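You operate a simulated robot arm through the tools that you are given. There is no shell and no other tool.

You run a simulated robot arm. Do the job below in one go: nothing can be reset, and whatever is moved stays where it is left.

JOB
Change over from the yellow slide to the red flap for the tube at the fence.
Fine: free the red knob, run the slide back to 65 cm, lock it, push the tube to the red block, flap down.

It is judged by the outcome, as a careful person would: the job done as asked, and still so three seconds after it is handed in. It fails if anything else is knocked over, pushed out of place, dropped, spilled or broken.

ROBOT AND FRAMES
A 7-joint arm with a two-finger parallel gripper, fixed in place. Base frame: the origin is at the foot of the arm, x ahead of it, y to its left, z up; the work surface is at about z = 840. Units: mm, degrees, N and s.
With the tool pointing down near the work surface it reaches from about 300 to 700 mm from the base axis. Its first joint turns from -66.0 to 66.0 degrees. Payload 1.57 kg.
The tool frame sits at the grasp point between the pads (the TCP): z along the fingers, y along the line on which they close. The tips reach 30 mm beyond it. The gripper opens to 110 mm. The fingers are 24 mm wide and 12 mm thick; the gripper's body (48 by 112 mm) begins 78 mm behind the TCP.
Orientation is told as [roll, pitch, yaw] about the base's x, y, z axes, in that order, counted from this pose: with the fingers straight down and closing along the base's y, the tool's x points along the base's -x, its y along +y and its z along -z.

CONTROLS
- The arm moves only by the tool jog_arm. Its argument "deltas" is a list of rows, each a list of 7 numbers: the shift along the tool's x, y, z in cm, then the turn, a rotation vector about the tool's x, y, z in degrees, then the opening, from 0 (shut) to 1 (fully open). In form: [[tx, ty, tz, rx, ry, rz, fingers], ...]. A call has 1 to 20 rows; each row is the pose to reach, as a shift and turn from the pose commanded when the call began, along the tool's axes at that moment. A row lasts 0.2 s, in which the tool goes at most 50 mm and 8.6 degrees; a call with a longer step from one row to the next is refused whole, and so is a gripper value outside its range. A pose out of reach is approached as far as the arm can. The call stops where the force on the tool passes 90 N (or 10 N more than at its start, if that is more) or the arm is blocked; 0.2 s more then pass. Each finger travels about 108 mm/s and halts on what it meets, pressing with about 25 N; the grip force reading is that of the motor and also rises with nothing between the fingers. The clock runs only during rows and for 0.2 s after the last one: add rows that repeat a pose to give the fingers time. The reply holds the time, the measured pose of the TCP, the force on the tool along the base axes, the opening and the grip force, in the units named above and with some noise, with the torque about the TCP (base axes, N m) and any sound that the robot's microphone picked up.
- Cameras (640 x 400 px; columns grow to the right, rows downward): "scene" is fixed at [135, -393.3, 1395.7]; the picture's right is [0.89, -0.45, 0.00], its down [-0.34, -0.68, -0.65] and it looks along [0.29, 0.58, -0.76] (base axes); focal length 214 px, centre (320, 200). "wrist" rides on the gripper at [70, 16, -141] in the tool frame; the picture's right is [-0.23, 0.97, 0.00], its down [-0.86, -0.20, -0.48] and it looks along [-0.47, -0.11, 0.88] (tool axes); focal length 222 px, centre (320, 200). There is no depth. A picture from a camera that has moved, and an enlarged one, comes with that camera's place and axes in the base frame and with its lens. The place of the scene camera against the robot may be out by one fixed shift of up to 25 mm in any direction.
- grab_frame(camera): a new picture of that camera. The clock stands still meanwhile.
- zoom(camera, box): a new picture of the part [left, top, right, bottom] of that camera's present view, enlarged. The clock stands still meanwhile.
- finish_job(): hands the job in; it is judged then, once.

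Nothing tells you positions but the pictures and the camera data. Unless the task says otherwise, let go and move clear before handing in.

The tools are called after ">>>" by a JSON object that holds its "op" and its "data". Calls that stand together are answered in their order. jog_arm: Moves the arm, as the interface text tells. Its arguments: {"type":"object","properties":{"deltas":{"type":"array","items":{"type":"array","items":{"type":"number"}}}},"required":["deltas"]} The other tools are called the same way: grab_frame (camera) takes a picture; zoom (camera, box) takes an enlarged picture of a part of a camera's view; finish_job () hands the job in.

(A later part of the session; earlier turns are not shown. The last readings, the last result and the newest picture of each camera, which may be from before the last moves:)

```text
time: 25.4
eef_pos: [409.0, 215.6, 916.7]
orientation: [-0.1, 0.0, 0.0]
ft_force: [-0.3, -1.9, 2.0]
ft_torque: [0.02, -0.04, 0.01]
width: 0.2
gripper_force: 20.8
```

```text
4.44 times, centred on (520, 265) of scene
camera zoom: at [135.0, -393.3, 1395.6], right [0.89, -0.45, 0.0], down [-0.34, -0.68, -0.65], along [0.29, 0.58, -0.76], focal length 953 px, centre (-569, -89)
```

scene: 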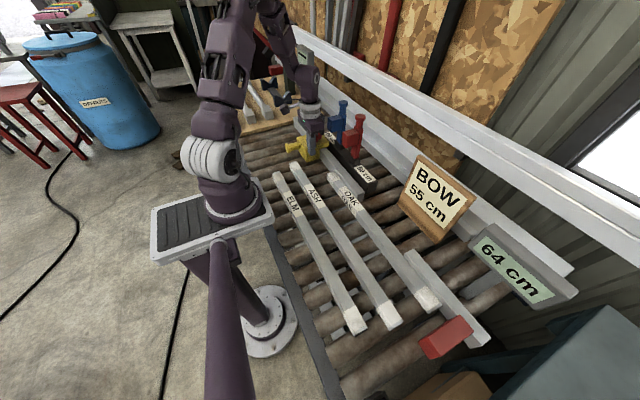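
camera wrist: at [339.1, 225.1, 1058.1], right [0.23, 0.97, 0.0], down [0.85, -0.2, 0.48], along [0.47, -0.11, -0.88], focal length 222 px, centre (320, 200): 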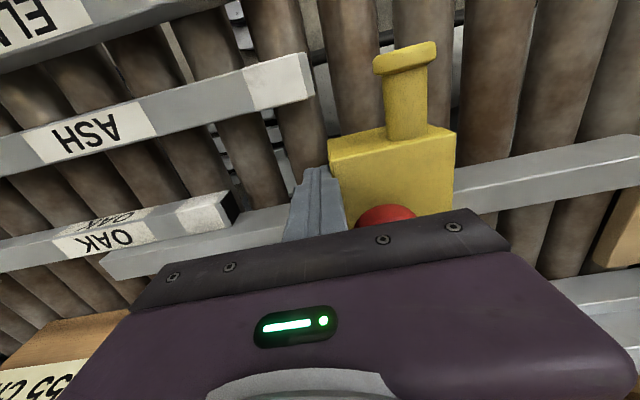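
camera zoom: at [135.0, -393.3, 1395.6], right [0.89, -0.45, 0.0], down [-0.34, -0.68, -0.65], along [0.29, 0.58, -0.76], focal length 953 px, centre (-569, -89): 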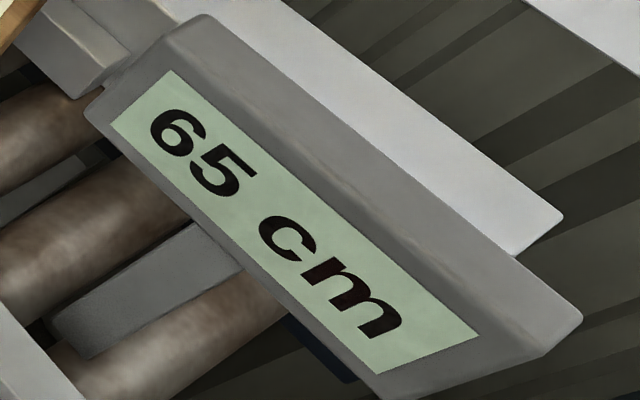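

It now reads 65 cm, just past the change-over. I'll go about 3 mm further to sit well inside 65, then check.

>>> {"op": "jog_arm", "data": {"deltas": [[0, 0.15, 0, 0, 0, 0, 0], [0, 0.3, 0, 0, 0, 0, 0], [0, 0.3, 0, 0, 0, 0, 0]]}}

>>> {"op": "zoom", "data": {"camera": "scene", "box": [460, 220, 580, 310]}}

```text
time: 26.2
eef_pos: [410.1, 217.5, 916.1]
orientation: [-0.1, 0.0, 0.0]
ft_force: [0.9, -2.0, 1.3]
ft_torque: [-0.01, -0.01, 0.01]
width: 0.0
gripper_force: 21.1
```

```text
4.44 times, centred on (520, 265) of scene
camera zoom: at [135.0, -393.3, 1395.6], right [0.89, -0.45, 0.0], down [-0.34, -0.68, -0.65], along [0.29, 0.58, -0.76], focal length 953 px, centre (-569, -89)
```

zoom: 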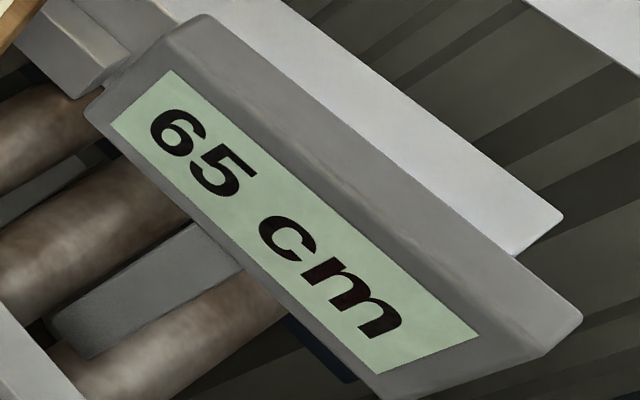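

65 cm shown, and the slide face is at about y 229. I back off, rise, and go above the knob (now about (444, 256)) with the gripper yawed +45° ready for a clockwise locking turn.

>>> {"op": "jog_arm", "data": {"deltas": [[0, -1.5, 0, 0, 0, 0, 0], [0, -2.5, -2, 0, 0, 0, 0], [0, -2.5, -6, 0, 0, 0, 0], [0, -2.5, -10, 0, 0, 0, 0.2], [-0.8, -0.5, -10, 0, 0, -8, 0.4], [-1.6, 1, -10, 0, 0, -16, 0.6], [-2.4, 2.5, -10, 0, 0, -24, 0.6], [-3.4, 3.9, -10, 0, 0, -32, 0.6], [-3.4, 3.9, -10, 0, 0, -40, 0.6], [-3.4, 3.9, -10, 0, 0, -45, 0.6], [-3.4, 3.9, -10, 0, 0, -45, 0.6]]}}

>>> {"op": "grab_frame", "data": {"camera": "wrist"}}

>>> {"op": "zoom", "data": {"camera": "wrist", "box": [220, 80, 420, 220]}}

>>> {"op": "grab_frame", "data": {"camera": "scene"}}

```text
time: 28.6
eef_pos: [442.9, 256.7, 1015.8]
orientation: [0.1, 0.0, 45.1]
ft_force: [0.1, 0.0, 0.0]
ft_torque: [-0.01, -0.02, -0.01]
width: 65.8
gripper_force: 0.0
```

```text
taken
camera wrist: at [382.2, 219.2, 1158.0], right [-0.53, 0.85, 0.0], down [0.74, 0.46, 0.48], along [0.41, 0.25, -0.88], focal length 222 px, centre (320, 200)
```

wrist: 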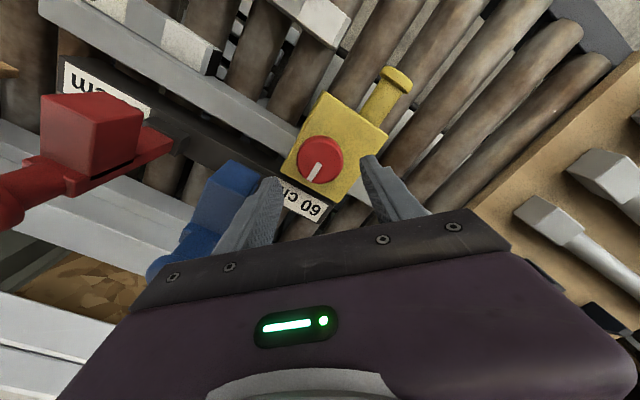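

```text
2.86 times, centred on (320, 150) of wrist
camera zoom: at [382.2, 219.2, 1158.0], right [-0.53, 0.85, 0.0], down [0.74, 0.46, 0.48], along [0.41, 0.25, -0.88], focal length 635 px, centre (320, 343)
```

zoom: 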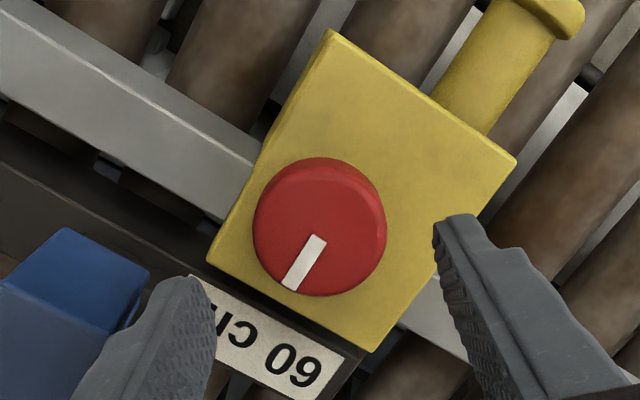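

```text
taken
```

scene: 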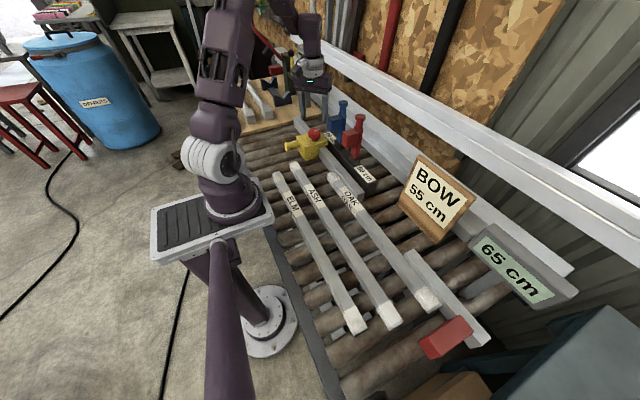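

The knob is centred under the gripper and the display holds 65 cm. I narrow the fingers slightly and lower to the knob.

>>> {"op": "jog_arm", "data": {"deltas": [[0, 0, 0, 0, 0, 0, 0.55], [0, 0, 2.5, 0, 0, 0, 0.55], [0, 0, 4.5, 0, 0, 0, 0.55], [0, 0, 6, 0, 0, 0, 0.55], [0, 0, 6.6, 0, 0, 0, 0.55], [0, 0, 6.6, 0, 0, 0, 0.55]]}}

>>> {"op": "zoom", "data": {"camera": "wrist", "box": [220, 80, 420, 220]}}

>>> {"op": "zoom", "data": {"camera": "scene", "box": [280, 80, 380, 170]}}

```text
time: 30.0
eef_pos: [443.1, 258.1, 948.3]
orientation: [-0.1, 0.0, 45.0]
ft_force: [0.0, 0.1, 0.1]
ft_torque: [0.0, -0.02, -0.02]
width: 60.8
gripper_force: 0.1
```

```text
2.86 times, centred on (320, 150) of wrist
camera zoom: at [382.6, 219.5, 1091.2], right [-0.53, 0.85, 0.0], down [0.75, 0.46, 0.48], along [0.41, 0.25, -0.88], focal length 635 px, centre (320, 343)
```

zoom: 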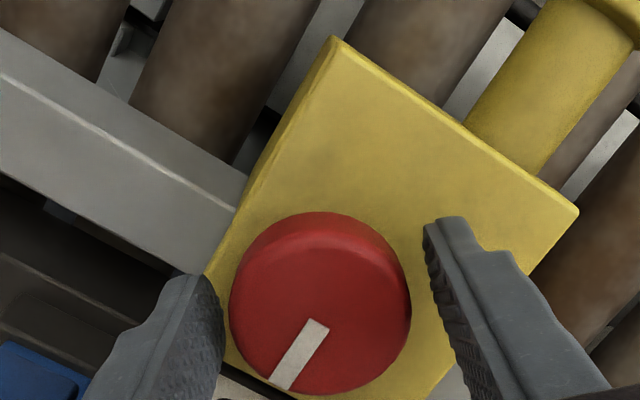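

```text
4.44 times, centred on (330, 125) of scene
camera zoom: at [135.0, -393.3, 1395.7], right [0.89, -0.45, 0.0], down [-0.34, -0.68, -0.65], along [0.29, 0.58, -0.76], focal length 953 px, centre (276, 533)
```

zoom: 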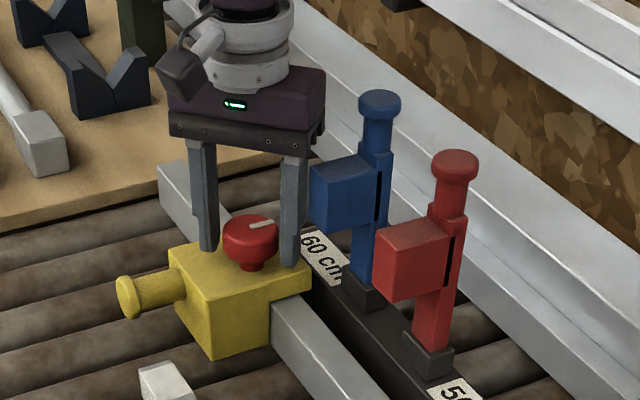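

Aligned. I close on the knob and check the display before turning.

>>> {"op": "jog_arm", "data": {"deltas": [[0, -0.03, 0, 0, 0, 0, 0.42], [0, -0.03, 0, 0, 0, 0, 0.3], [0, -0.03, 0, 0, 0, 0, 0.3]]}}

>>> {"op": "zoom", "data": {"camera": "scene", "box": [460, 220, 580, 310]}}

```text
time: 30.8
eef_pos: [444.1, 257.3, 949.5]
orientation: [0.0, 0.1, 45.1]
ft_force: [2.7, 1.7, -5.4]
ft_torque: [0.12, -0.21, 0.03]
width: 47.4
gripper_force: 44.6
```

```text
4.44 times, centred on (520, 265) of scene
camera zoom: at [135.1, -393.2, 1395.7], right [0.89, -0.45, 0.0], down [-0.34, -0.68, -0.65], along [0.29, 0.58, -0.76], focal length 953 px, centre (-569, -89)
```

zoom: 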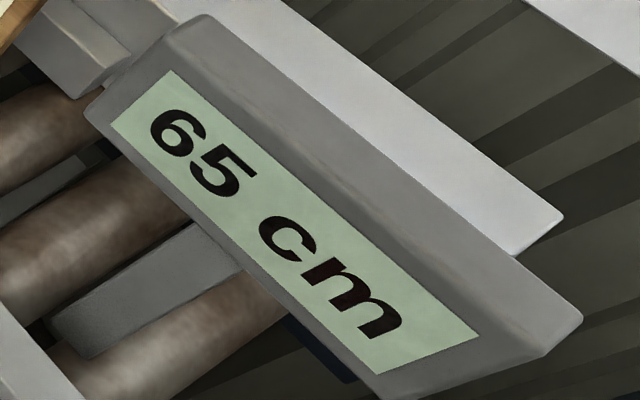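

Still 65 cm. Now the clockwise locking turn, first 60°.

>>> {"op": "jog_arm", "data": {"deltas": [[0, 0, 0, 0, 0, 6, 0.3], [0, 0, 0, 0, 0, 12, 0.3], [0, 0, 0, 0, 0, 18, 0.3], [0, 0, 0, 0, 0, 24, 0.3], [0, 0, 0, 0, 0, 30, 0.3], [0, 0, 0, 0, 0, 36, 0.3], [0, 0, 0, 0, 0, 42, 0.3], [0, 0, 0, 0, 0, 48, 0.3], [0, 0, 0, 0, 0, 54, 0.3], [0, 0, 0, 0, 0, 60, 0.3]]}}

>>> {"op": "grab_frame", "data": {"camera": "wrist"}}

>>> {"op": "zoom", "data": {"camera": "scene", "box": [280, 80, 380, 170]}}

>>> {"op": "zoom", "data": {"camera": "scene", "box": [460, 220, 580, 310]}}

```text
time: 33.0
eef_pos: [443.4, 257.6, 950.3]
orientation: [0.0, 0.1, -15.1]
ft_force: [2.5, 0.8, -16.6]
ft_torque: [0.07, -0.85, 0.04]
width: 47.6
gripper_force: 45.1
```

```text
taken
camera wrist: at [380.3, 291.2, 1091.3], right [0.47, 0.88, 0.0], down [0.77, -0.42, 0.48], along [0.42, -0.23, -0.88], focal length 222 px, centre (320, 200)
```

wrist: 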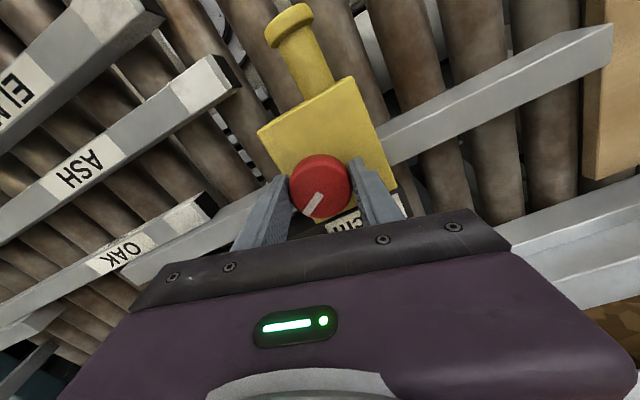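

```text
4.44 times, centred on (330, 125) of scene
camera zoom: at [135.3, -393.1, 1395.7], right [0.89, -0.45, 0.0], down [-0.34, -0.68, -0.65], along [0.29, 0.58, -0.76], focal length 953 px, centre (276, 533)
```

zoom: 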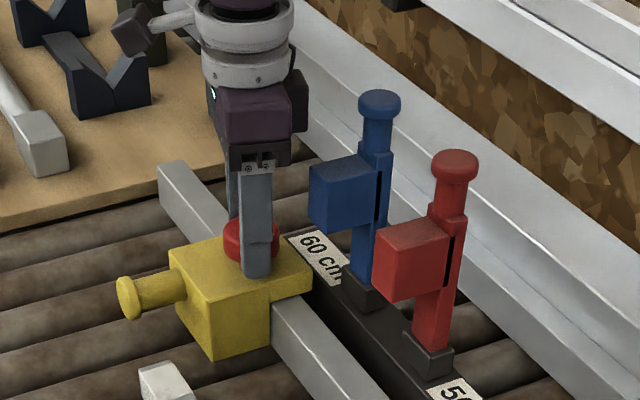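

```text
4.44 times, centred on (520, 265) of scene
camera zoom: at [135.3, -393.1, 1395.7], right [0.89, -0.45, 0.0], down [-0.34, -0.68, -0.65], along [0.29, 0.58, -0.76], focal length 953 px, centre (-569, -89)
```

zoom: 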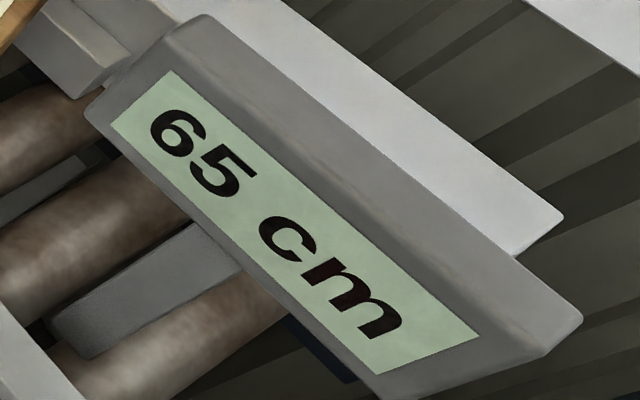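

The knob is following and the display stays at 65. I turn the remaining ~30° plus a little, until it meets the locked stop.

>>> {"op": "jog_arm", "data": {"deltas": [[0, 0, 0, 0, 0, 6, 0.3], [0, 0, 0, 0, 0, 12, 0.3], [0, 0, 0, 0, 0, 18, 0.3], [0, 0, 0, 0, 0, 24, 0.3], [0, 0, 0, 0, 0, 30, 0.3], [0, 0, 0, 0, 0, 35, 0.3], [0, 0, 0, 0, 0, 39, 0.3]]}}

>>> {"op": "grab_frame", "data": {"camera": "wrist"}}

>>> {"op": "zoom", "data": {"camera": "wrist", "box": [220, 80, 420, 220]}}

>>> {"op": "zoom", "data": {"camera": "scene", "box": [460, 220, 580, 310]}}

```text
time: 34.6
eef_pos: [445.1, 257.5, 949.6]
orientation: [0.0, 0.0, -54.1]
ft_force: [4.0, 6.0, -0.5]
ft_torque: [-0.09, 0.06, 0.54]
width: 47.2
gripper_force: 45.1
```

```text
taken
camera wrist: at [416.4, 323.0, 1092.3], right [0.92, 0.39, 0.0], down [0.34, -0.81, 0.48], along [0.19, -0.44, -0.88], focal length 222 px, centre (320, 200)
```

wrist: 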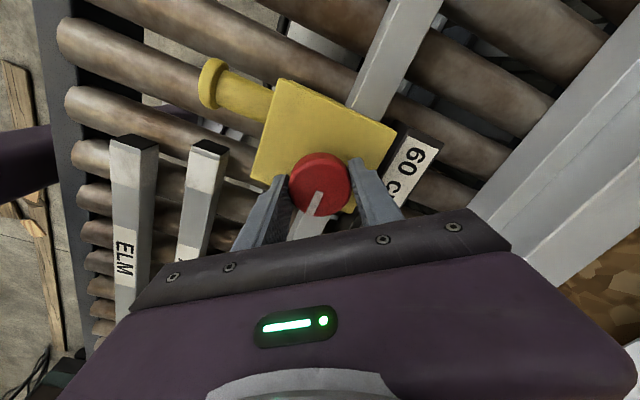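

```text
2.86 times, centred on (320, 150) of wrist
camera zoom: at [416.4, 323.0, 1092.3], right [0.92, 0.39, 0.0], down [0.34, -0.81, 0.48], along [0.19, -0.44, -0.88], focal length 635 px, centre (320, 343)
```

zoom: 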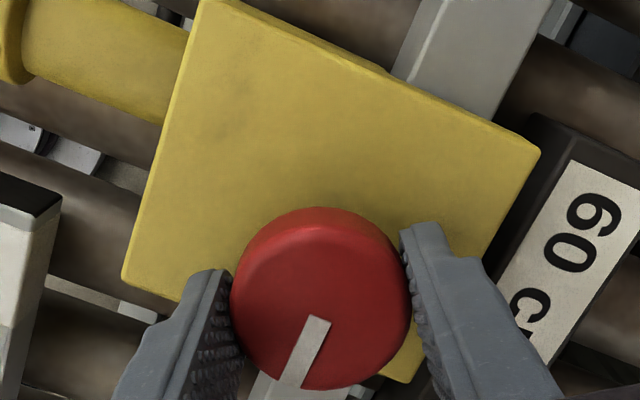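

```text
4.44 times, centred on (520, 265) of scene
camera zoom: at [135.1, -393.1, 1395.7], right [0.89, -0.45, 0.0], down [-0.34, -0.68, -0.65], along [0.29, 0.58, -0.76], focal length 953 px, centre (-569, -89)
```

zoom: 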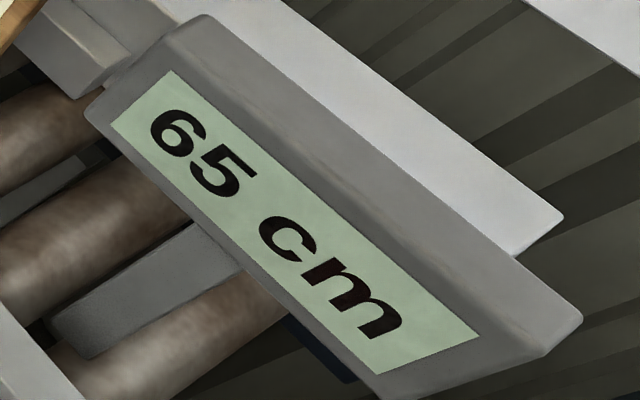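

The knob stopped with the mark pointing at -y again, as at the start, with torque built up, and the display shows 65 cm. I'll nudge it 2 mm along the rail to confirm that it holds.

>>> {"op": "jog_arm", "data": {"deltas": [[0, 0, 0, 0, 0, -1, 0.3], [0.2, 0.15, 0, 0, 0, -1, 0.3], [0.2, 0.15, 0, 0, 0, -1, 0.3]]}}

>>> {"op": "zoom", "data": {"camera": "scene", "box": [460, 220, 580, 310]}}

```text
time: 35.4
eef_pos: [445.3, 256.0, 950.5]
orientation: [0.1, -0.2, -53.1]
ft_force: [12.6, -13.3, 6.6]
ft_torque: [0.23, 0.04, 0.04]
width: 47.1
gripper_force: 44.6
```

```text
4.44 times, centred on (520, 265) of scene
camera zoom: at [135.2, -393.7, 1395.5], right [0.89, -0.45, 0.0], down [-0.34, -0.68, -0.65], along [0.29, 0.58, -0.76], focal length 953 px, centre (-569, -89)
```

zoom: 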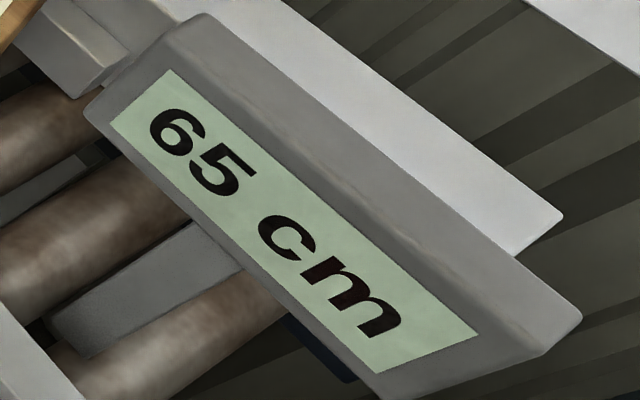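

The 2 mm nudge raised the side force by about 19 N without moving it (it slid at under 2 N before), so the slide is locked at 65 cm. I release, rise and move toward the OAK tube's near end to look.

>>> {"op": "jog_arm", "data": {"deltas": [[0, 0, 0, 0, 0, 0, 0.3], [0, 0, 0, 0, 0, 0, 0.55], [0, 0, 0, 0, 0, 0, 0.55], [0, 0, -3, 0, 0, 0, 0.55], [0, 0, -7, 0, 0, 0, 0.55], [0, 0, -11, 0, 0, 0, 0.55], [0, 0, -14, 0, 0, -6, 0.4], [0, 0, -14, 0, 0, -14, 0.2], [0, 0, -14, 0, 0, -22, 0], [0, 0, -14, 0, 0, -30, 0], [0, 0, -14, 0, 0, -38, 0], [0, 0, -14, 0, 0, -46, 0], [0, 0, -14, 0, 0, -53, 0], [0, 0, -14, 0, 0, -53, 0]]}}

>>> {"op": "grab_frame", "data": {"camera": "wrist"}}

>>> {"op": "grab_frame", "data": {"camera": "scene"}}

```text
time: 38.4
eef_pos: [443.2, 259.4, 1090.5]
orientation: [0.0, 0.0, 0.1]
ft_force: [0.3, 0.2, 0.7]
ft_torque: [-0.01, 0.02, -0.03]
width: 0.0
gripper_force: 21.4
```

```text
taken
camera wrist: at [373.4, 275.4, 1232.4], right [0.23, 0.97, 0.0], down [0.86, -0.2, 0.48], along [0.47, -0.11, -0.88], focal length 222 px, centre (320, 200)
```

wrist: 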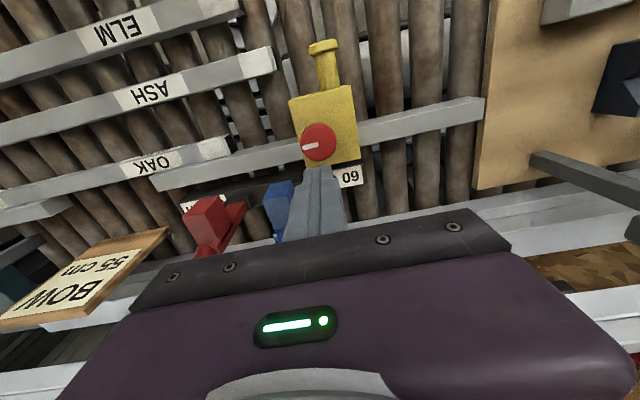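

```text
taken
```

scene: 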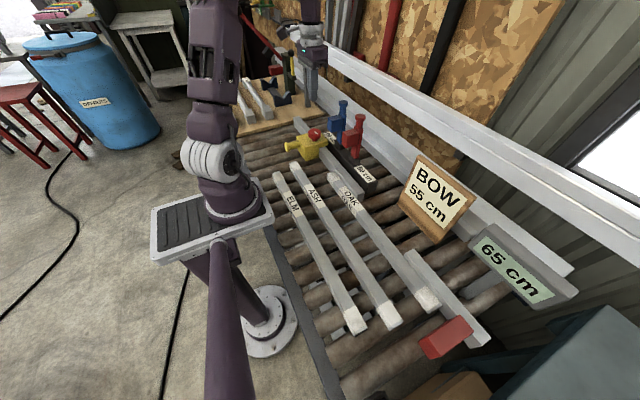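

The slide sits locked at 65 cm with the arm clear. Now I go to look at the OAK tube's +y end.

>>> {"op": "jog_arm", "data": {"deltas": [[2, -2, 0, 0, 0, 0, 0.3], [4, -5, 0, 0, 0, 0, 0.6], [6, -8, 0, 0, 0, 0, 1], [7.3, -11, 2, 0, 0, 0, 1], [7.3, -13.4, 5, 0, 0, 0, 1], [7.3, -13.4, 8, 0, 0, 0, 1], [7.3, -13.4, 8, 0, 0, 0, 1]]}}

>>> {"op": "grab_frame", "data": {"camera": "wrist"}}

>>> {"op": "zoom", "data": {"camera": "wrist", "box": [240, 130, 400, 230]}}

```text
time: 40.0
eef_pos: [372.2, 127.7, 1009.8]
orientation: [0.0, 0.0, 0.0]
ft_force: [0.3, 0.3, 0.2]
ft_torque: [0.01, -0.02, 0.01]
width: 109.8
gripper_force: 0.1
```

```text
taken
camera wrist: at [301.5, 143.4, 1152.1], right [0.23, 0.97, 0.0], down [0.86, -0.2, 0.48], along [0.47, -0.11, -0.88], focal length 222 px, centre (320, 200)
```

wrist: 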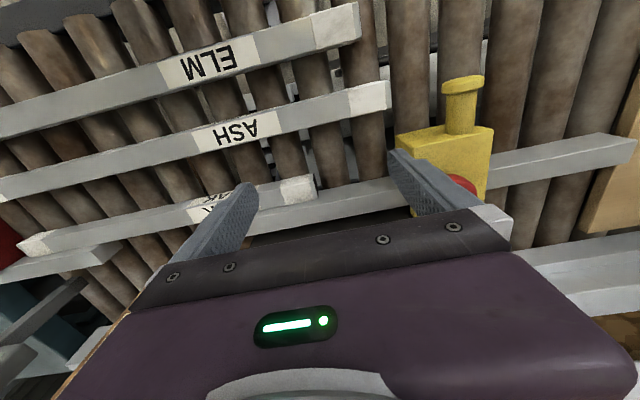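

```text
4.00 times, centred on (320, 180) of wrist
camera zoom: at [301.5, 143.4, 1152.1], right [0.23, 0.97, 0.0], down [0.86, -0.2, 0.48], along [0.47, -0.11, -0.88], focal length 888 px, centre (320, 280)
```

zoom: 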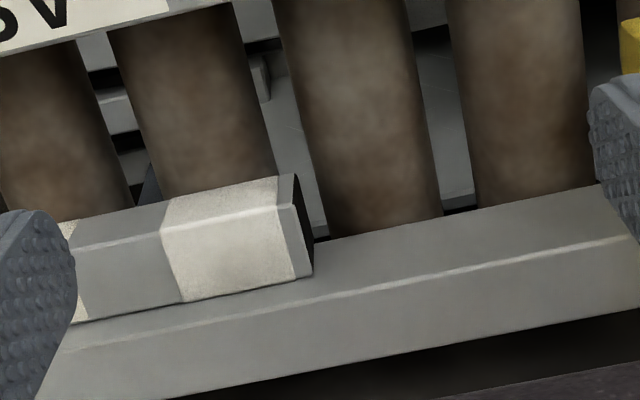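

The OAK tube's +y end is at about y 106, x 419–447, z 842–870, lying against the fence rail. I'll close the fingers, tilt the tool 15° so its body leans away from the red flap, and come down just behind that end, pausing above it first.

>>> {"op": "jog_arm", "data": {"deltas": [[0, 0, 0, 0, -5, 0, 0.6], [0, 0.3, 0, 0, -10, 0, 0.3], [-1, 0.6, 0, 0, -15, 0, 0], [-3, 0.6, 1, 0, -15, 0, 0], [-5.2, 0.6, 3.5, 0, -15, 0, 0], [-5.2, 0.6, 7, 0, -15, 0, 0], [-5.2, 0.6, 7.5, 0, -15, 0, 0], [-5.2, 0.6, 7.5, 0, -15, 0, 0]]}}

>>> {"op": "grab_frame", "data": {"camera": "wrist"}}

>>> {"op": "zoom", "data": {"camera": "scene", "box": [290, 100, 390, 190]}}

```text
time: 41.8
eef_pos: [421.3, 131.9, 933.7]
orientation: [0.0, -15.1, 0.0]
ft_force: [-0.5, -0.1, -0.1]
ft_torque: [0.0, 0.0, 0.0]
width: 0.1
gripper_force: 21.4
```

```text
taken
camera wrist: at [317.4, 147.1, 1052.8], right [0.22, 0.97, 0.06], down [0.7, -0.2, 0.68], along [0.68, -0.11, -0.73], focal length 222 px, centre (320, 200)
```

wrist: 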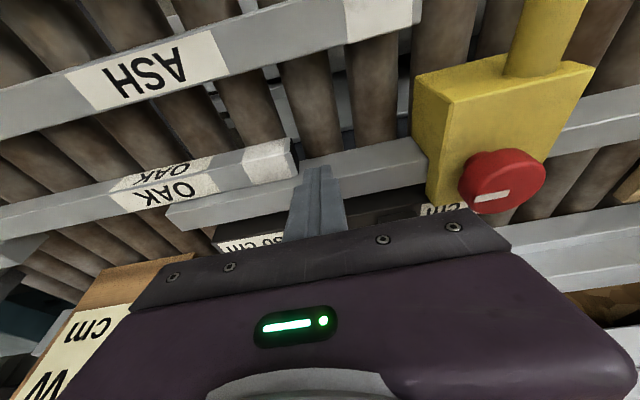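

```text
4.44 times, centred on (340, 145) of scene
camera zoom: at [135.0, -393.3, 1395.7], right [0.89, -0.45, 0.0], down [-0.34, -0.68, -0.65], along [0.29, 0.58, -0.76], focal length 953 px, centre (231, 444)
```

zoom: 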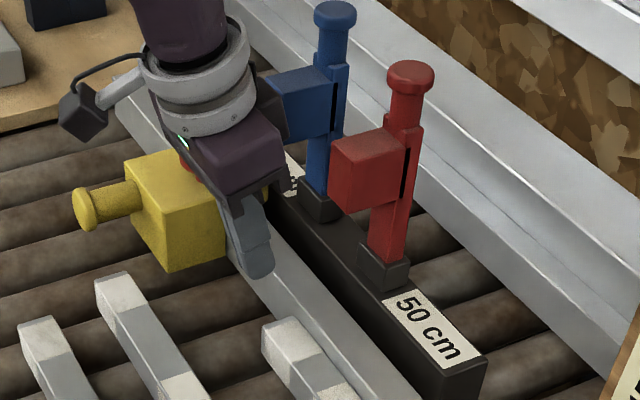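

The fingertips hover behind the tube's end, with the tool body leaning well clear of the red flap. I lower them straight down to tube height.

>>> {"op": "jog_arm", "data": {"deltas": [[0.3, 0, 1.5, 0, 0, 0, 0], [0.65, 0, 3, 0, 0, 0, 0], [1.0, 0, 4.2, 0, 0, 0, 0], [1.15, 0, 4.85, 0, 0, 0, 0], [1.15, 0, 4.85, 0, 0, 0, 0]]}}

>>> {"op": "grab_frame", "data": {"camera": "wrist"}}

>>> {"op": "zoom", "data": {"camera": "wrist", "box": [220, 110, 400, 220]}}

>>> {"op": "zoom", "data": {"camera": "scene", "box": [290, 100, 390, 190]}}

```text
time: 43.0
eef_pos: [423.3, 131.4, 884.7]
orientation: [0.0, -15.0, 0.0]
ft_force: [0.2, 0.2, -0.1]
ft_torque: [-0.03, -0.03, -0.03]
width: 0.1
gripper_force: 20.9
```

```text
taken
camera wrist: at [319.7, 147.1, 1004.2], right [0.22, 0.97, 0.06], down [0.7, -0.2, 0.68], along [0.68, -0.11, -0.73], focal length 222 px, centre (320, 200)
```

wrist: 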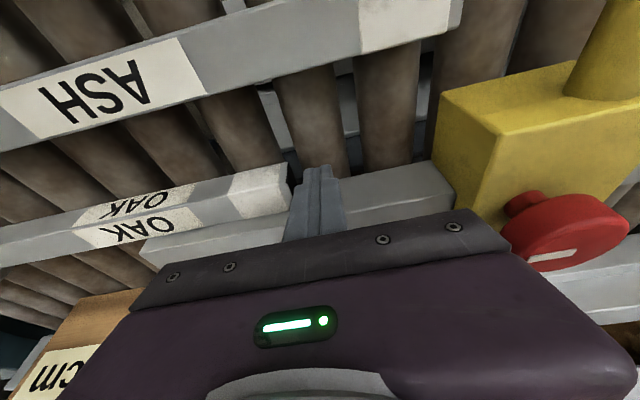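

```text
3.56 times, centred on (310, 165) of wrist
camera zoom: at [319.7, 147.1, 1004.2], right [0.22, 0.97, 0.06], down [0.7, -0.2, 0.68], along [0.68, -0.11, -0.73], focal length 790 px, centre (356, 324)
```

zoom: 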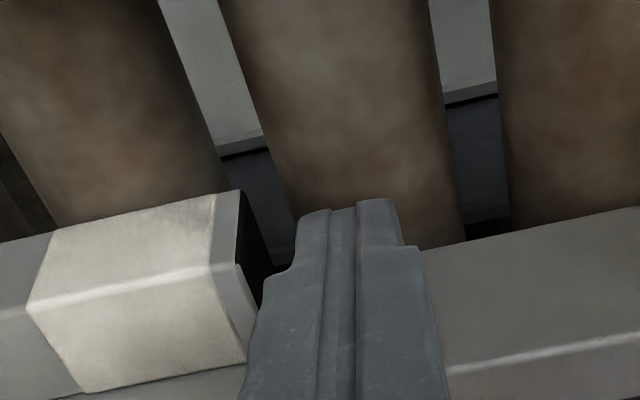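

```text
4.44 times, centred on (340, 145) of scene
camera zoom: at [135.0, -393.3, 1395.7], right [0.89, -0.45, 0.0], down [-0.34, -0.68, -0.65], along [0.29, 0.58, -0.76], focal length 953 px, centre (231, 444)
```

zoom: 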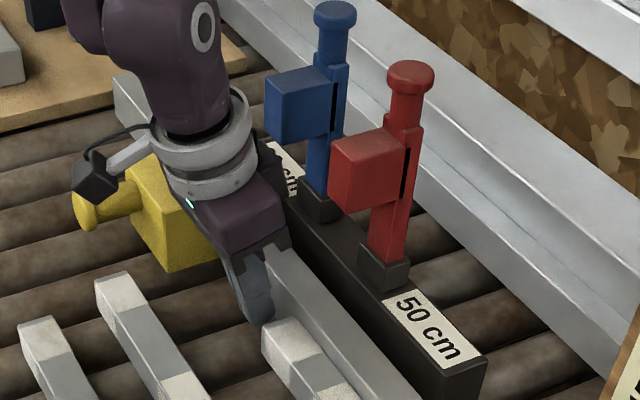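

The closed tips are just behind the OAK tube end at mid-height. I push slowly toward -y.

>>> {"op": "jog_arm", "data": {"deltas": [[0, -0.5, 0, 0, 0, 0, 0], [0, -0.9, 0, 0, 0, 0, 0], [0, -1.2, 0, 0, 0, 0, 0], [0, -1.5, 0, 0, 0, 0, 0], [0, -1.8, 0, 0, 0, 0, 0], [0, -2.1, 0, 0, 0, 0, 0], [0, -2.4, 0, 0, 0, 0, 0]]}}

>>> {"op": "grab_frame", "data": {"camera": "wrist"}}

>>> {"op": "zoom", "data": {"camera": "scene", "box": [380, 240, 500, 370]}}

>>> {"op": "zoom", "data": {"camera": "scene", "box": [290, 100, 390, 190]}}

```text
time: 44.6
eef_pos: [423.5, 108.0, 885.1]
orientation: [0.0, -15.0, 0.0]
ft_force: [0.1, 1.0, 1.4]
ft_torque: [0.02, -0.02, 0.01]
width: 0.0
gripper_force: 21.2
```

```text
taken
camera wrist: at [319.6, 123.3, 1004.2], right [0.22, 0.97, 0.06], down [0.7, -0.2, 0.68], along [0.68, -0.11, -0.73], focal length 222 px, centre (320, 200)
```

wrist: 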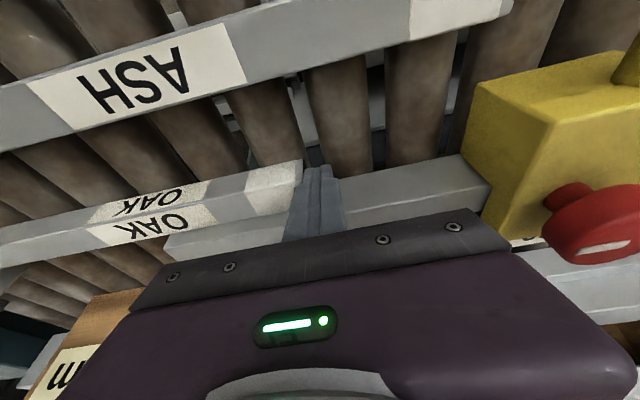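

```text
3.08 times, centred on (440, 305) of scene
camera zoom: at [135.0, -393.2, 1395.7], right [0.89, -0.45, 0.0], down [-0.34, -0.68, -0.65], along [0.29, 0.58, -0.76], focal length 660 px, centre (-49, -123)
```

zoom: 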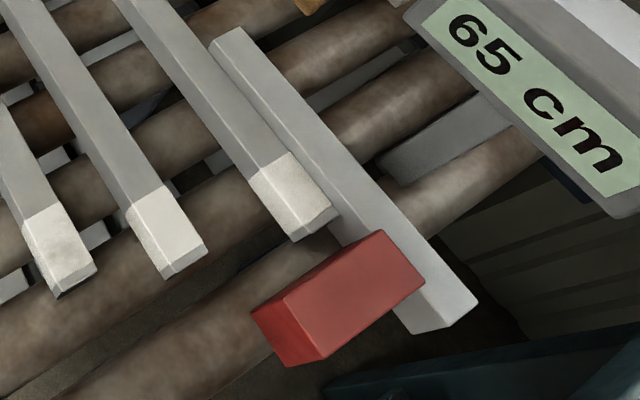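

```text
4.44 times, centred on (340, 145) of scene
camera zoom: at [135.0, -393.2, 1395.7], right [0.89, -0.45, 0.0], down [-0.34, -0.68, -0.65], along [0.29, 0.58, -0.76], focal length 953 px, centre (231, 444)
```

zoom: 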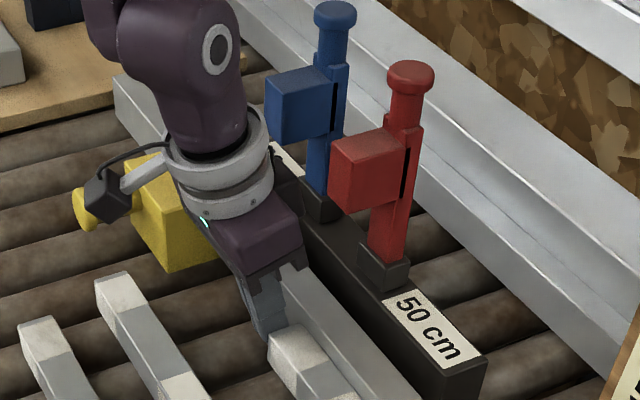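

The tube is moving toward the red block with only about 1 N. I continue in small steps.

>>> {"op": "jog_arm", "data": {"deltas": [[0, -0.25, 0, 0, 0, 0, 0], [0, -0.5, 0, 0, 0, 0, 0], [0, -0.75, 0, 0, 0, 0, 0], [0, -1.0, 0, 0, 0, 0, 0], [0, -1.2, 0, 0, 0, 0, 0], [0, -1.4, 0, 0, 0, 0, 0]]}}

>>> {"op": "zoom", "data": {"camera": "scene", "box": [400, 250, 490, 370]}}

```text
time: 46.0
eef_pos: [422.9, 93.6, 883.6]
orientation: [-0.1, -15.0, 0.0]
ft_force: [0.5, 1.7, -0.8]
ft_torque: [0.02, 0.03, 0.01]
width: 0.0
gripper_force: 21.4
```

```text
3.33 times, centred on (445, 310) of scene
camera zoom: at [135.0, -393.2, 1395.7], right [0.89, -0.45, 0.0], down [-0.34, -0.68, -0.65], along [0.29, 0.58, -0.76], focal length 715 px, centre (-97, -167)
```

zoom: 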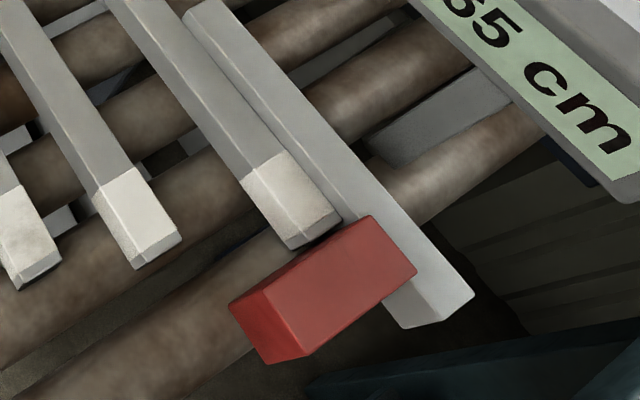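

The tube's far end is just short of the red block. I take very small steps and watch for the contact force.

>>> {"op": "jog_arm", "data": {"deltas": [[0, -0.12, 0, 0, 0, 0, 0], [0, -0.24, 0, 0, 0, 0, 0], [0, -0.36, 0, 0, 0, 0, 0], [0, -0.48, 0, 0, 0, 0, 0], [0, -0.55, 0, 0, 0, 0, 0]]}}

>>> {"op": "zoom", "data": {"camera": "scene", "box": [400, 250, 490, 370]}}

```text
time: 47.2
eef_pos: [423.0, 89.7, 886.7]
orientation: [0.1, -15.1, 0.3]
ft_force: [-6.5, 29.9, 4.7]
ft_torque: [0.58, 0.1, 0.09]
width: 0.0
gripper_force: 20.8
```

```text
3.33 times, centred on (445, 310) of scene
camera zoom: at [134.8, -392.5, 1395.9], right [0.89, -0.45, 0.0], down [-0.34, -0.68, -0.65], along [0.29, 0.58, -0.76], focal length 715 px, centre (-97, -167)
```

zoom: 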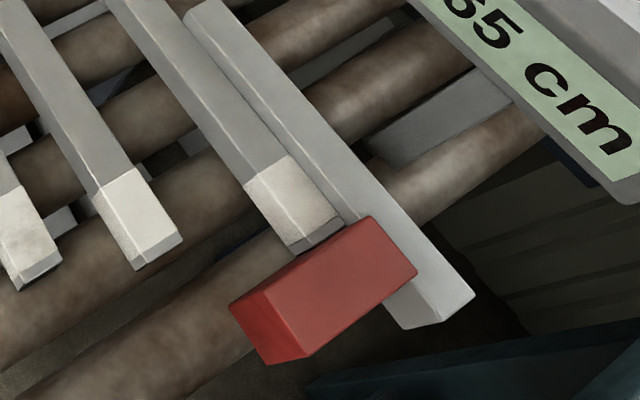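

Contact: the force rose to about 30 N with the tube's end flush on the red block. I back off along +y, lift straight up, and check the tube stays put.

>>> {"op": "jog_arm", "data": {"deltas": [[0, 0.3, 0, 0, 0, 0, 0], [0, 1.0, 0, 0, 0, 0, 0], [0, 2.2, 0, 0, 0, 0, 0], [-0.6, 2.2, -2.2, 0, 0, 0, 0], [-1.5, 2.2, -5.6, 0, 0, 0, 0], [-2.6, 2.2, -9.7, 0, 0, 0, 0], [-3.6, 2.2, -13.5, 0, 0, 0, 0], [-3.6, 2.2, -13.5, 0, 0, 0, 0]]}}

>>> {"op": "grab_frame", "data": {"camera": "wrist"}}

>>> {"op": "zoom", "data": {"camera": "scene", "box": [400, 250, 490, 370]}}

>>> {"op": "zoom", "data": {"camera": "scene", "box": [290, 90, 410, 200]}}

```text
time: 49.0
eef_pos: [424.2, 112.4, 1024.5]
orientation: [0.0, -14.9, -0.1]
ft_force: [0.1, 0.1, 0.5]
ft_torque: [0.02, 0.01, 0.0]
width: 0.2
gripper_force: 21.5
```

```text
taken
camera wrist: at [320.0, 128.1, 1143.8], right [0.22, 0.97, 0.06], down [0.7, -0.2, 0.68], along [0.68, -0.11, -0.73], focal length 222 px, centre (320, 200)
```

wrist: 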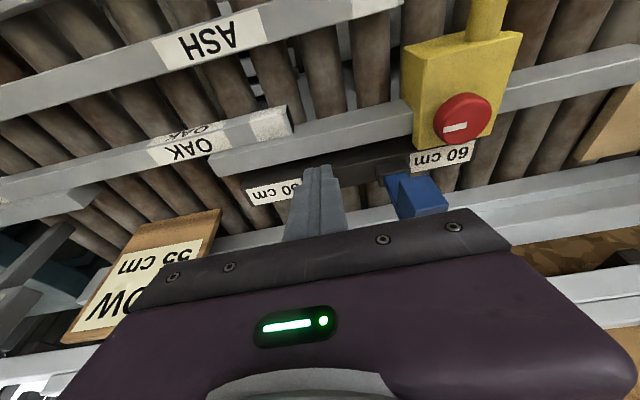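

```text
3.33 times, centred on (445, 310) of scene
camera zoom: at [135.0, -393.3, 1395.7], right [0.89, -0.45, 0.0], down [-0.34, -0.68, -0.65], along [0.29, 0.58, -0.76], focal length 715 px, centre (-97, -167)
```

zoom: 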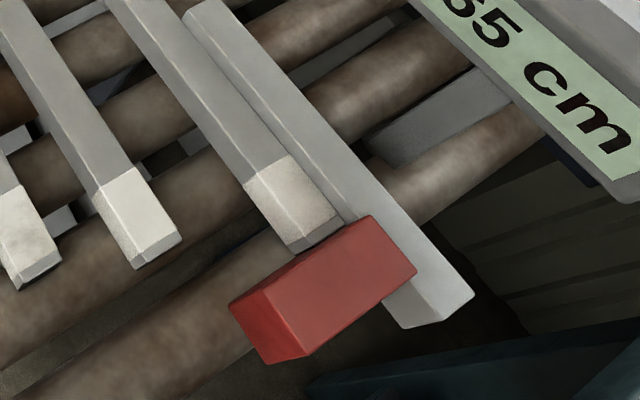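

```text
3.64 times, centred on (350, 145) of scene
camera zoom: at [135.0, -393.3, 1395.7], right [0.89, -0.45, 0.0], down [-0.34, -0.68, -0.65], along [0.29, 0.58, -0.76], focal length 780 px, centre (211, 400)
```

zoom: 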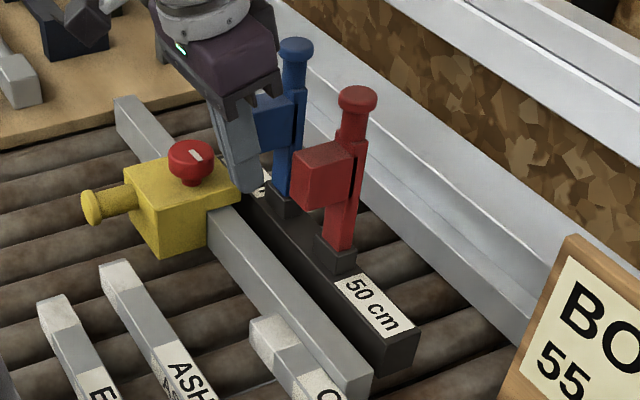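

The tube rests on the red block and everything else is undisturbed. Next I look at the red flap and the space behind it from the side, with the tool tilted further.

>>> {"op": "jog_arm", "data": {"deltas": [[-0.3, 0, -3, 0, 0, 0, 0.3], [-0.7, 0, -6.5, 0, -5, 0, 0.6], [-1.1, 0, -9.5, 0, -10, 0, 1], [-1.1, 0, -9.5, 0, -15, 0, 1], [-1.1, 0, -9.5, 0, -15, 0, 1]]}}

>>> {"op": "grab_frame", "data": {"camera": "wrist"}}

>>> {"op": "zoom", "data": {"camera": "wrist", "box": [250, 80, 410, 220]}}

>>> {"op": "zoom", "data": {"camera": "scene", "box": [320, 90, 390, 190]}}

```text
time: 50.2
eef_pos: [410.0, 112.9, 1119.4]
orientation: [0.2, -30.1, 0.0]
ft_force: [0.0, -0.2, 0.2]
ft_torque: [0.0, -0.02, -0.01]
width: 110.0
gripper_force: 0.1
```

```text
taken
camera wrist: at [278.7, 128.1, 1207.6], right [0.2, 0.97, 0.11], down [0.5, -0.2, 0.84], along [0.84, -0.11, -0.53], focal length 222 px, centre (320, 200)
```

wrist: 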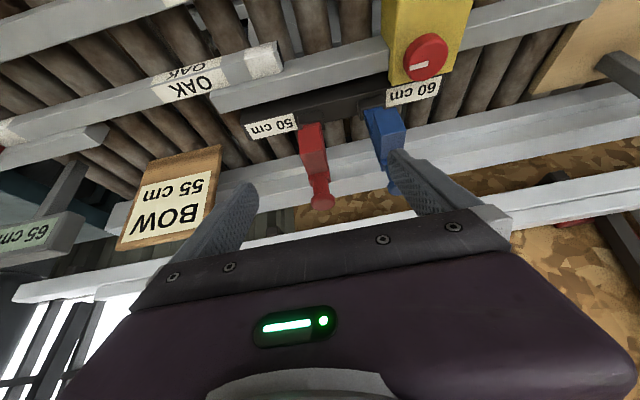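

```text
2.86 times, centred on (330, 150) of wrist
camera zoom: at [278.7, 128.1, 1207.6], right [0.2, 0.97, 0.11], down [0.5, -0.2, 0.84], along [0.84, -0.11, -0.53], focal length 635 px, centre (291, 343)
```

zoom: 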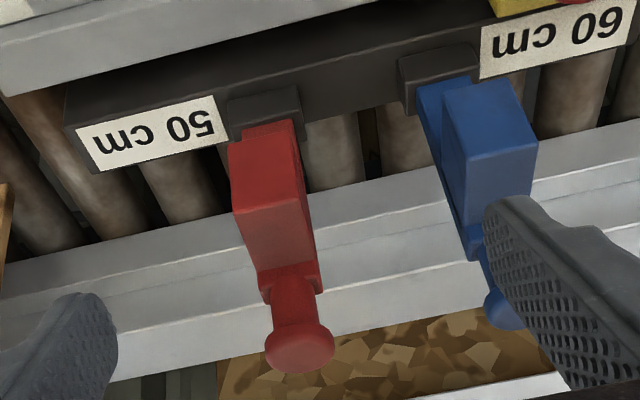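

```text
4.00 times, centred on (355, 140) of scene
camera zoom: at [135.0, -393.3, 1395.7], right [0.89, -0.45, 0.0], down [-0.34, -0.68, -0.65], along [0.29, 0.58, -0.76], focal length 858 px, centre (180, 440)
```

zoom: 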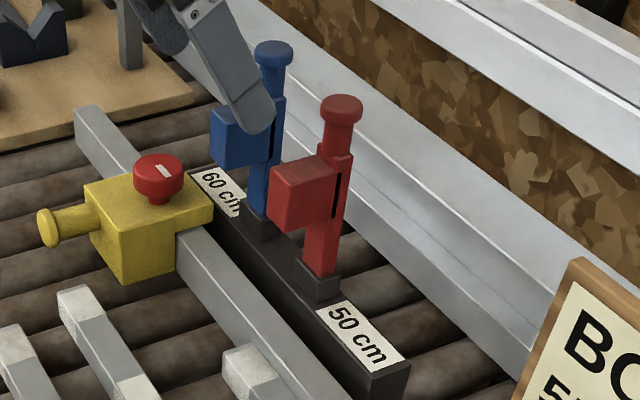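

The red cap is confirmed at about (520, 100), z 1040–1063, with free space behind it (the beam is at x > 600) and above. Plan: grip the cap from above across y and swing it along its arc toward -x and down; first I hover over it.

>>> {"op": "jog_arm", "data": {"deltas": [[0, 0, 0, 0, 7.5, 0, 0.8], [-2, -0.3, 1.1, 0, 15, 0, 0.6], [-4.5, -0.6, 2.4, 0, 22.5, 0, 0.6], [-7, -0.9, 3.8, 0, 30, 0, 0.6], [-9.7, -1.25, 5.25, 0, 30, 0, 0.6], [-9.7, -1.25, 5.25, 0, 30, 0, 0.6]]}}

>>> {"op": "grab_frame", "data": {"camera": "wrist"}}

>>> {"op": "zoom", "data": {"camera": "wrist", "box": [240, 100, 400, 220]}}

>>> {"op": "zoom", "data": {"camera": "scene", "box": [300, 70, 400, 160]}}

```text
time: 51.6
eef_pos: [521.0, 97.1, 1121.1]
orientation: [0.0, 0.1, -0.1]
ft_force: [0.0, -0.3, 0.0]
ft_torque: [-0.03, -0.02, 0.01]
width: 66.0
gripper_force: 0.0
```

```text
taken
camera wrist: at [450.7, 112.7, 1263.5], right [0.23, 0.97, 0.0], down [0.86, -0.2, 0.48], along [0.47, -0.11, -0.88], focal length 222 px, centre (320, 200)
```

wrist: 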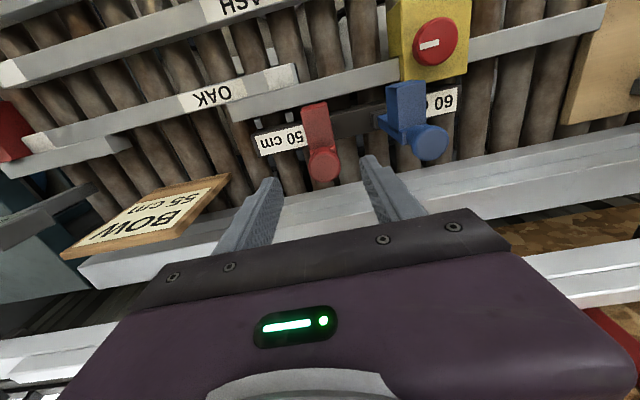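

```text
3.33 times, centred on (320, 160) of wrist
camera zoom: at [450.7, 112.7, 1263.5], right [0.23, 0.97, 0.0], down [0.86, -0.2, 0.48], along [0.47, -0.11, -0.88], focal length 740 px, centre (320, 333)
```

zoom: 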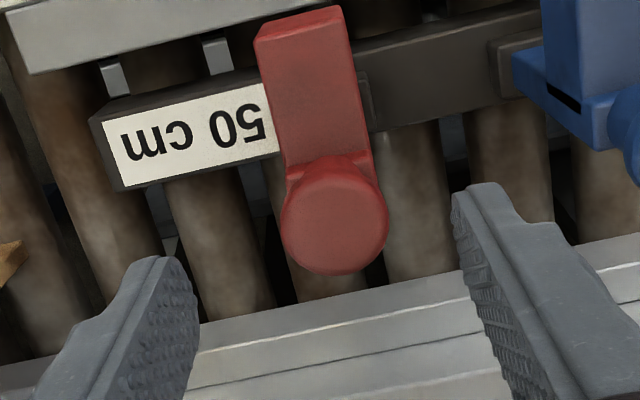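

```text
4.44 times, centred on (350, 115) of scene
camera zoom: at [135.0, -393.3, 1395.7], right [0.89, -0.45, 0.0], down [-0.34, -0.68, -0.65], along [0.29, 0.58, -0.76], focal length 953 px, centre (187, 578)
```

zoom: 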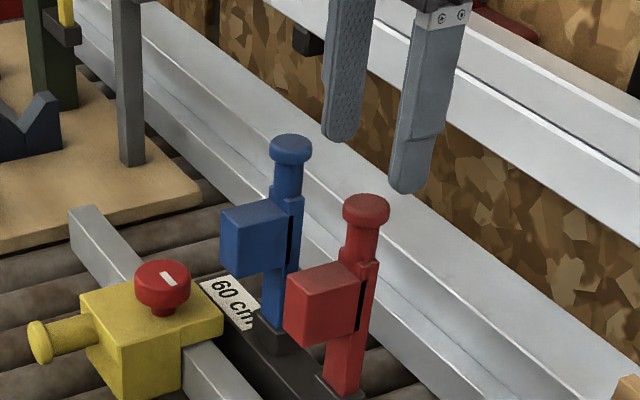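

The cap centre is at about (522, 100.5), so I shift 4 mm and lower the open fingers around it to z ≈ 1070.

>>> {"op": "jog_arm", "data": {"deltas": [[-0.1, 0.35, 0, 0, 0, 0, 0.6], [-0.1, 0.35, 2, 0, 0, 0, 0.6], [-0.1, 0.35, 4, 0, 0, 0, 0.55], [-0.1, 0.35, 5.1, 0, 0, 0, 0.5], [-0.1, 0.35, 5.1, 0, 0, 0, 0.5]]}}

>>> {"op": "zoom", "data": {"camera": "wrist", "box": [240, 100, 400, 220]}}

>>> {"op": "zoom", "data": {"camera": "scene", "box": [300, 70, 400, 160]}}

```text
time: 52.8
eef_pos: [522.0, 100.3, 1071.8]
orientation: [0.0, -0.1, 0.0]
ft_force: [0.2, 0.3, 0.1]
ft_torque: [0.03, 0.02, 0.0]
width: 55.0
gripper_force: 0.2
```

```text
3.33 times, centred on (320, 160) of wrist
camera zoom: at [451.5, 116.6, 1212.9], right [0.23, 0.97, 0.0], down [0.85, -0.2, 0.48], along [0.47, -0.11, -0.88], focal length 740 px, centre (320, 333)
```

zoom: 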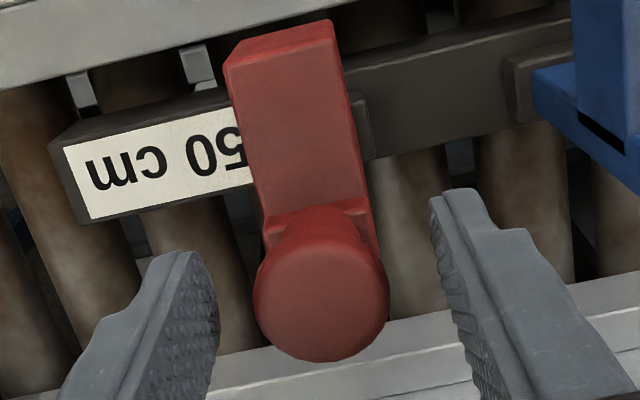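

```text
4.44 times, centred on (350, 115) of scene
camera zoom: at [135.0, -393.3, 1395.7], right [0.89, -0.45, 0.0], down [-0.34, -0.68, -0.65], along [0.29, 0.58, -0.76], focal length 953 px, centre (187, 578)
```

zoom: 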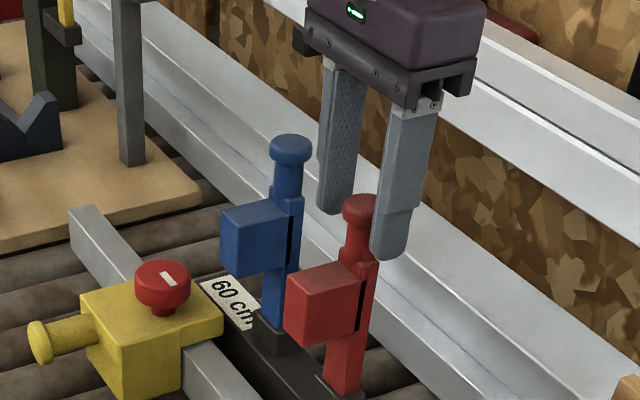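

The cap is centred between the pads. I close on it.

>>> {"op": "jog_arm", "data": {"deltas": [[0, 0, 0, 0, 0, 0, 0.3], [0, 0, 0, 0, 0, 0, 0.18], [0, 0, 0, 0, 0, 0, 0.18]]}}

>>> {"op": "zoom", "data": {"camera": "scene", "box": [300, 70, 400, 160]}}

```text
time: 53.6
eef_pos: [521.1, 101.8, 1070.8]
orientation: [0.0, 0.0, 0.1]
ft_force: [0.6, -5.4, -2.5]
ft_torque: [0.29, -0.01, -0.01]
width: 25.2
gripper_force: 36.7
```

```text
4.44 times, centred on (350, 115) of scene
camera zoom: at [135.0, -393.4, 1395.6], right [0.89, -0.45, 0.0], down [-0.34, -0.68, -0.65], along [0.29, 0.58, -0.76], focal length 953 px, centre (187, 578)
```

zoom: 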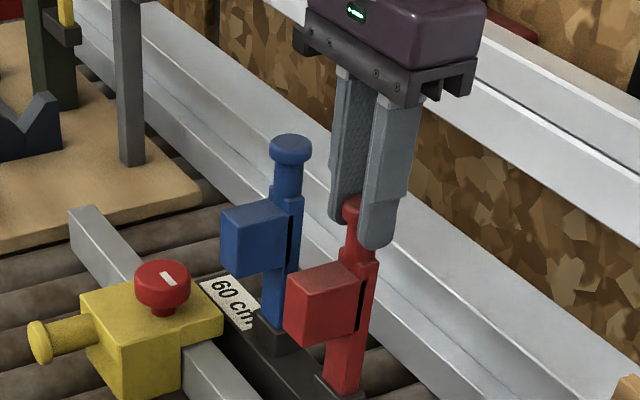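

Gripped (25 mm). I start the swing along the flap's arc toward -x, a few degrees first, and check the forces.

>>> {"op": "jog_arm", "data": {"deltas": [[0.4, 0, 0, 0, 0, 0, 0.18], [0.82, 0, 0.02, 0, 0, 0, 0.18], [1.23, 0, 0.05, 0, 0, 0, 0.18], [1.64, 0, 0.09, 0, 0, 0, 0.18], [2.05, 0, 0.13, 0, 0, 0, 0.18]]}}

>>> {"op": "zoom", "data": {"camera": "scene", "box": [290, 80, 410, 200]}}

>>> {"op": "grab_frame", "data": {"camera": "wrist"}}

```text
time: 54.8
eef_pos: [501.2, 99.7, 1070.3]
orientation: [-0.1, 0.0, 0.0]
ft_force: [7.3, -12.6, 1.3]
ft_torque: [0.12, -1.31, -0.1]
width: 25.0
gripper_force: 36.5
```

```text
3.33 times, centred on (350, 140) of scene
camera zoom: at [135.1, -393.6, 1395.5], right [0.89, -0.45, 0.0], down [-0.34, -0.68, -0.65], along [0.29, 0.58, -0.76], focal length 715 px, centre (220, 400)
```

zoom: 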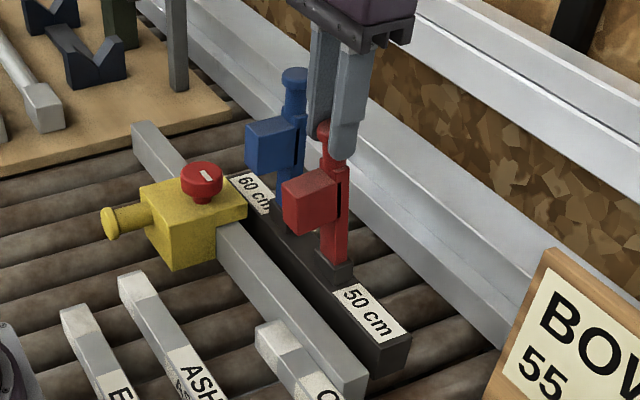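

```text
taken
camera wrist: at [430.8, 116.1, 1212.3], right [0.23, 0.97, 0.0], down [0.85, -0.2, 0.48], along [0.47, -0.11, -0.88], focal length 222 px, centre (320, 200)
```

wrist: 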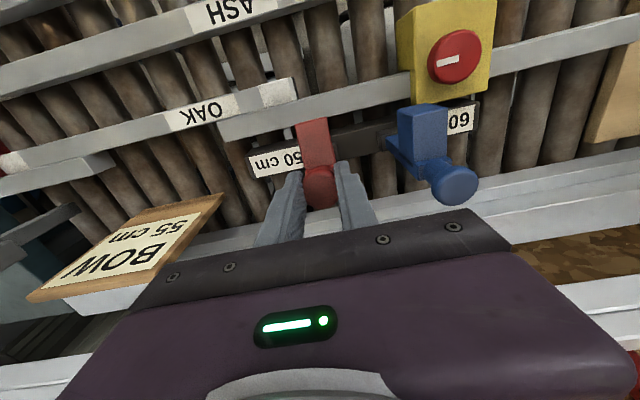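

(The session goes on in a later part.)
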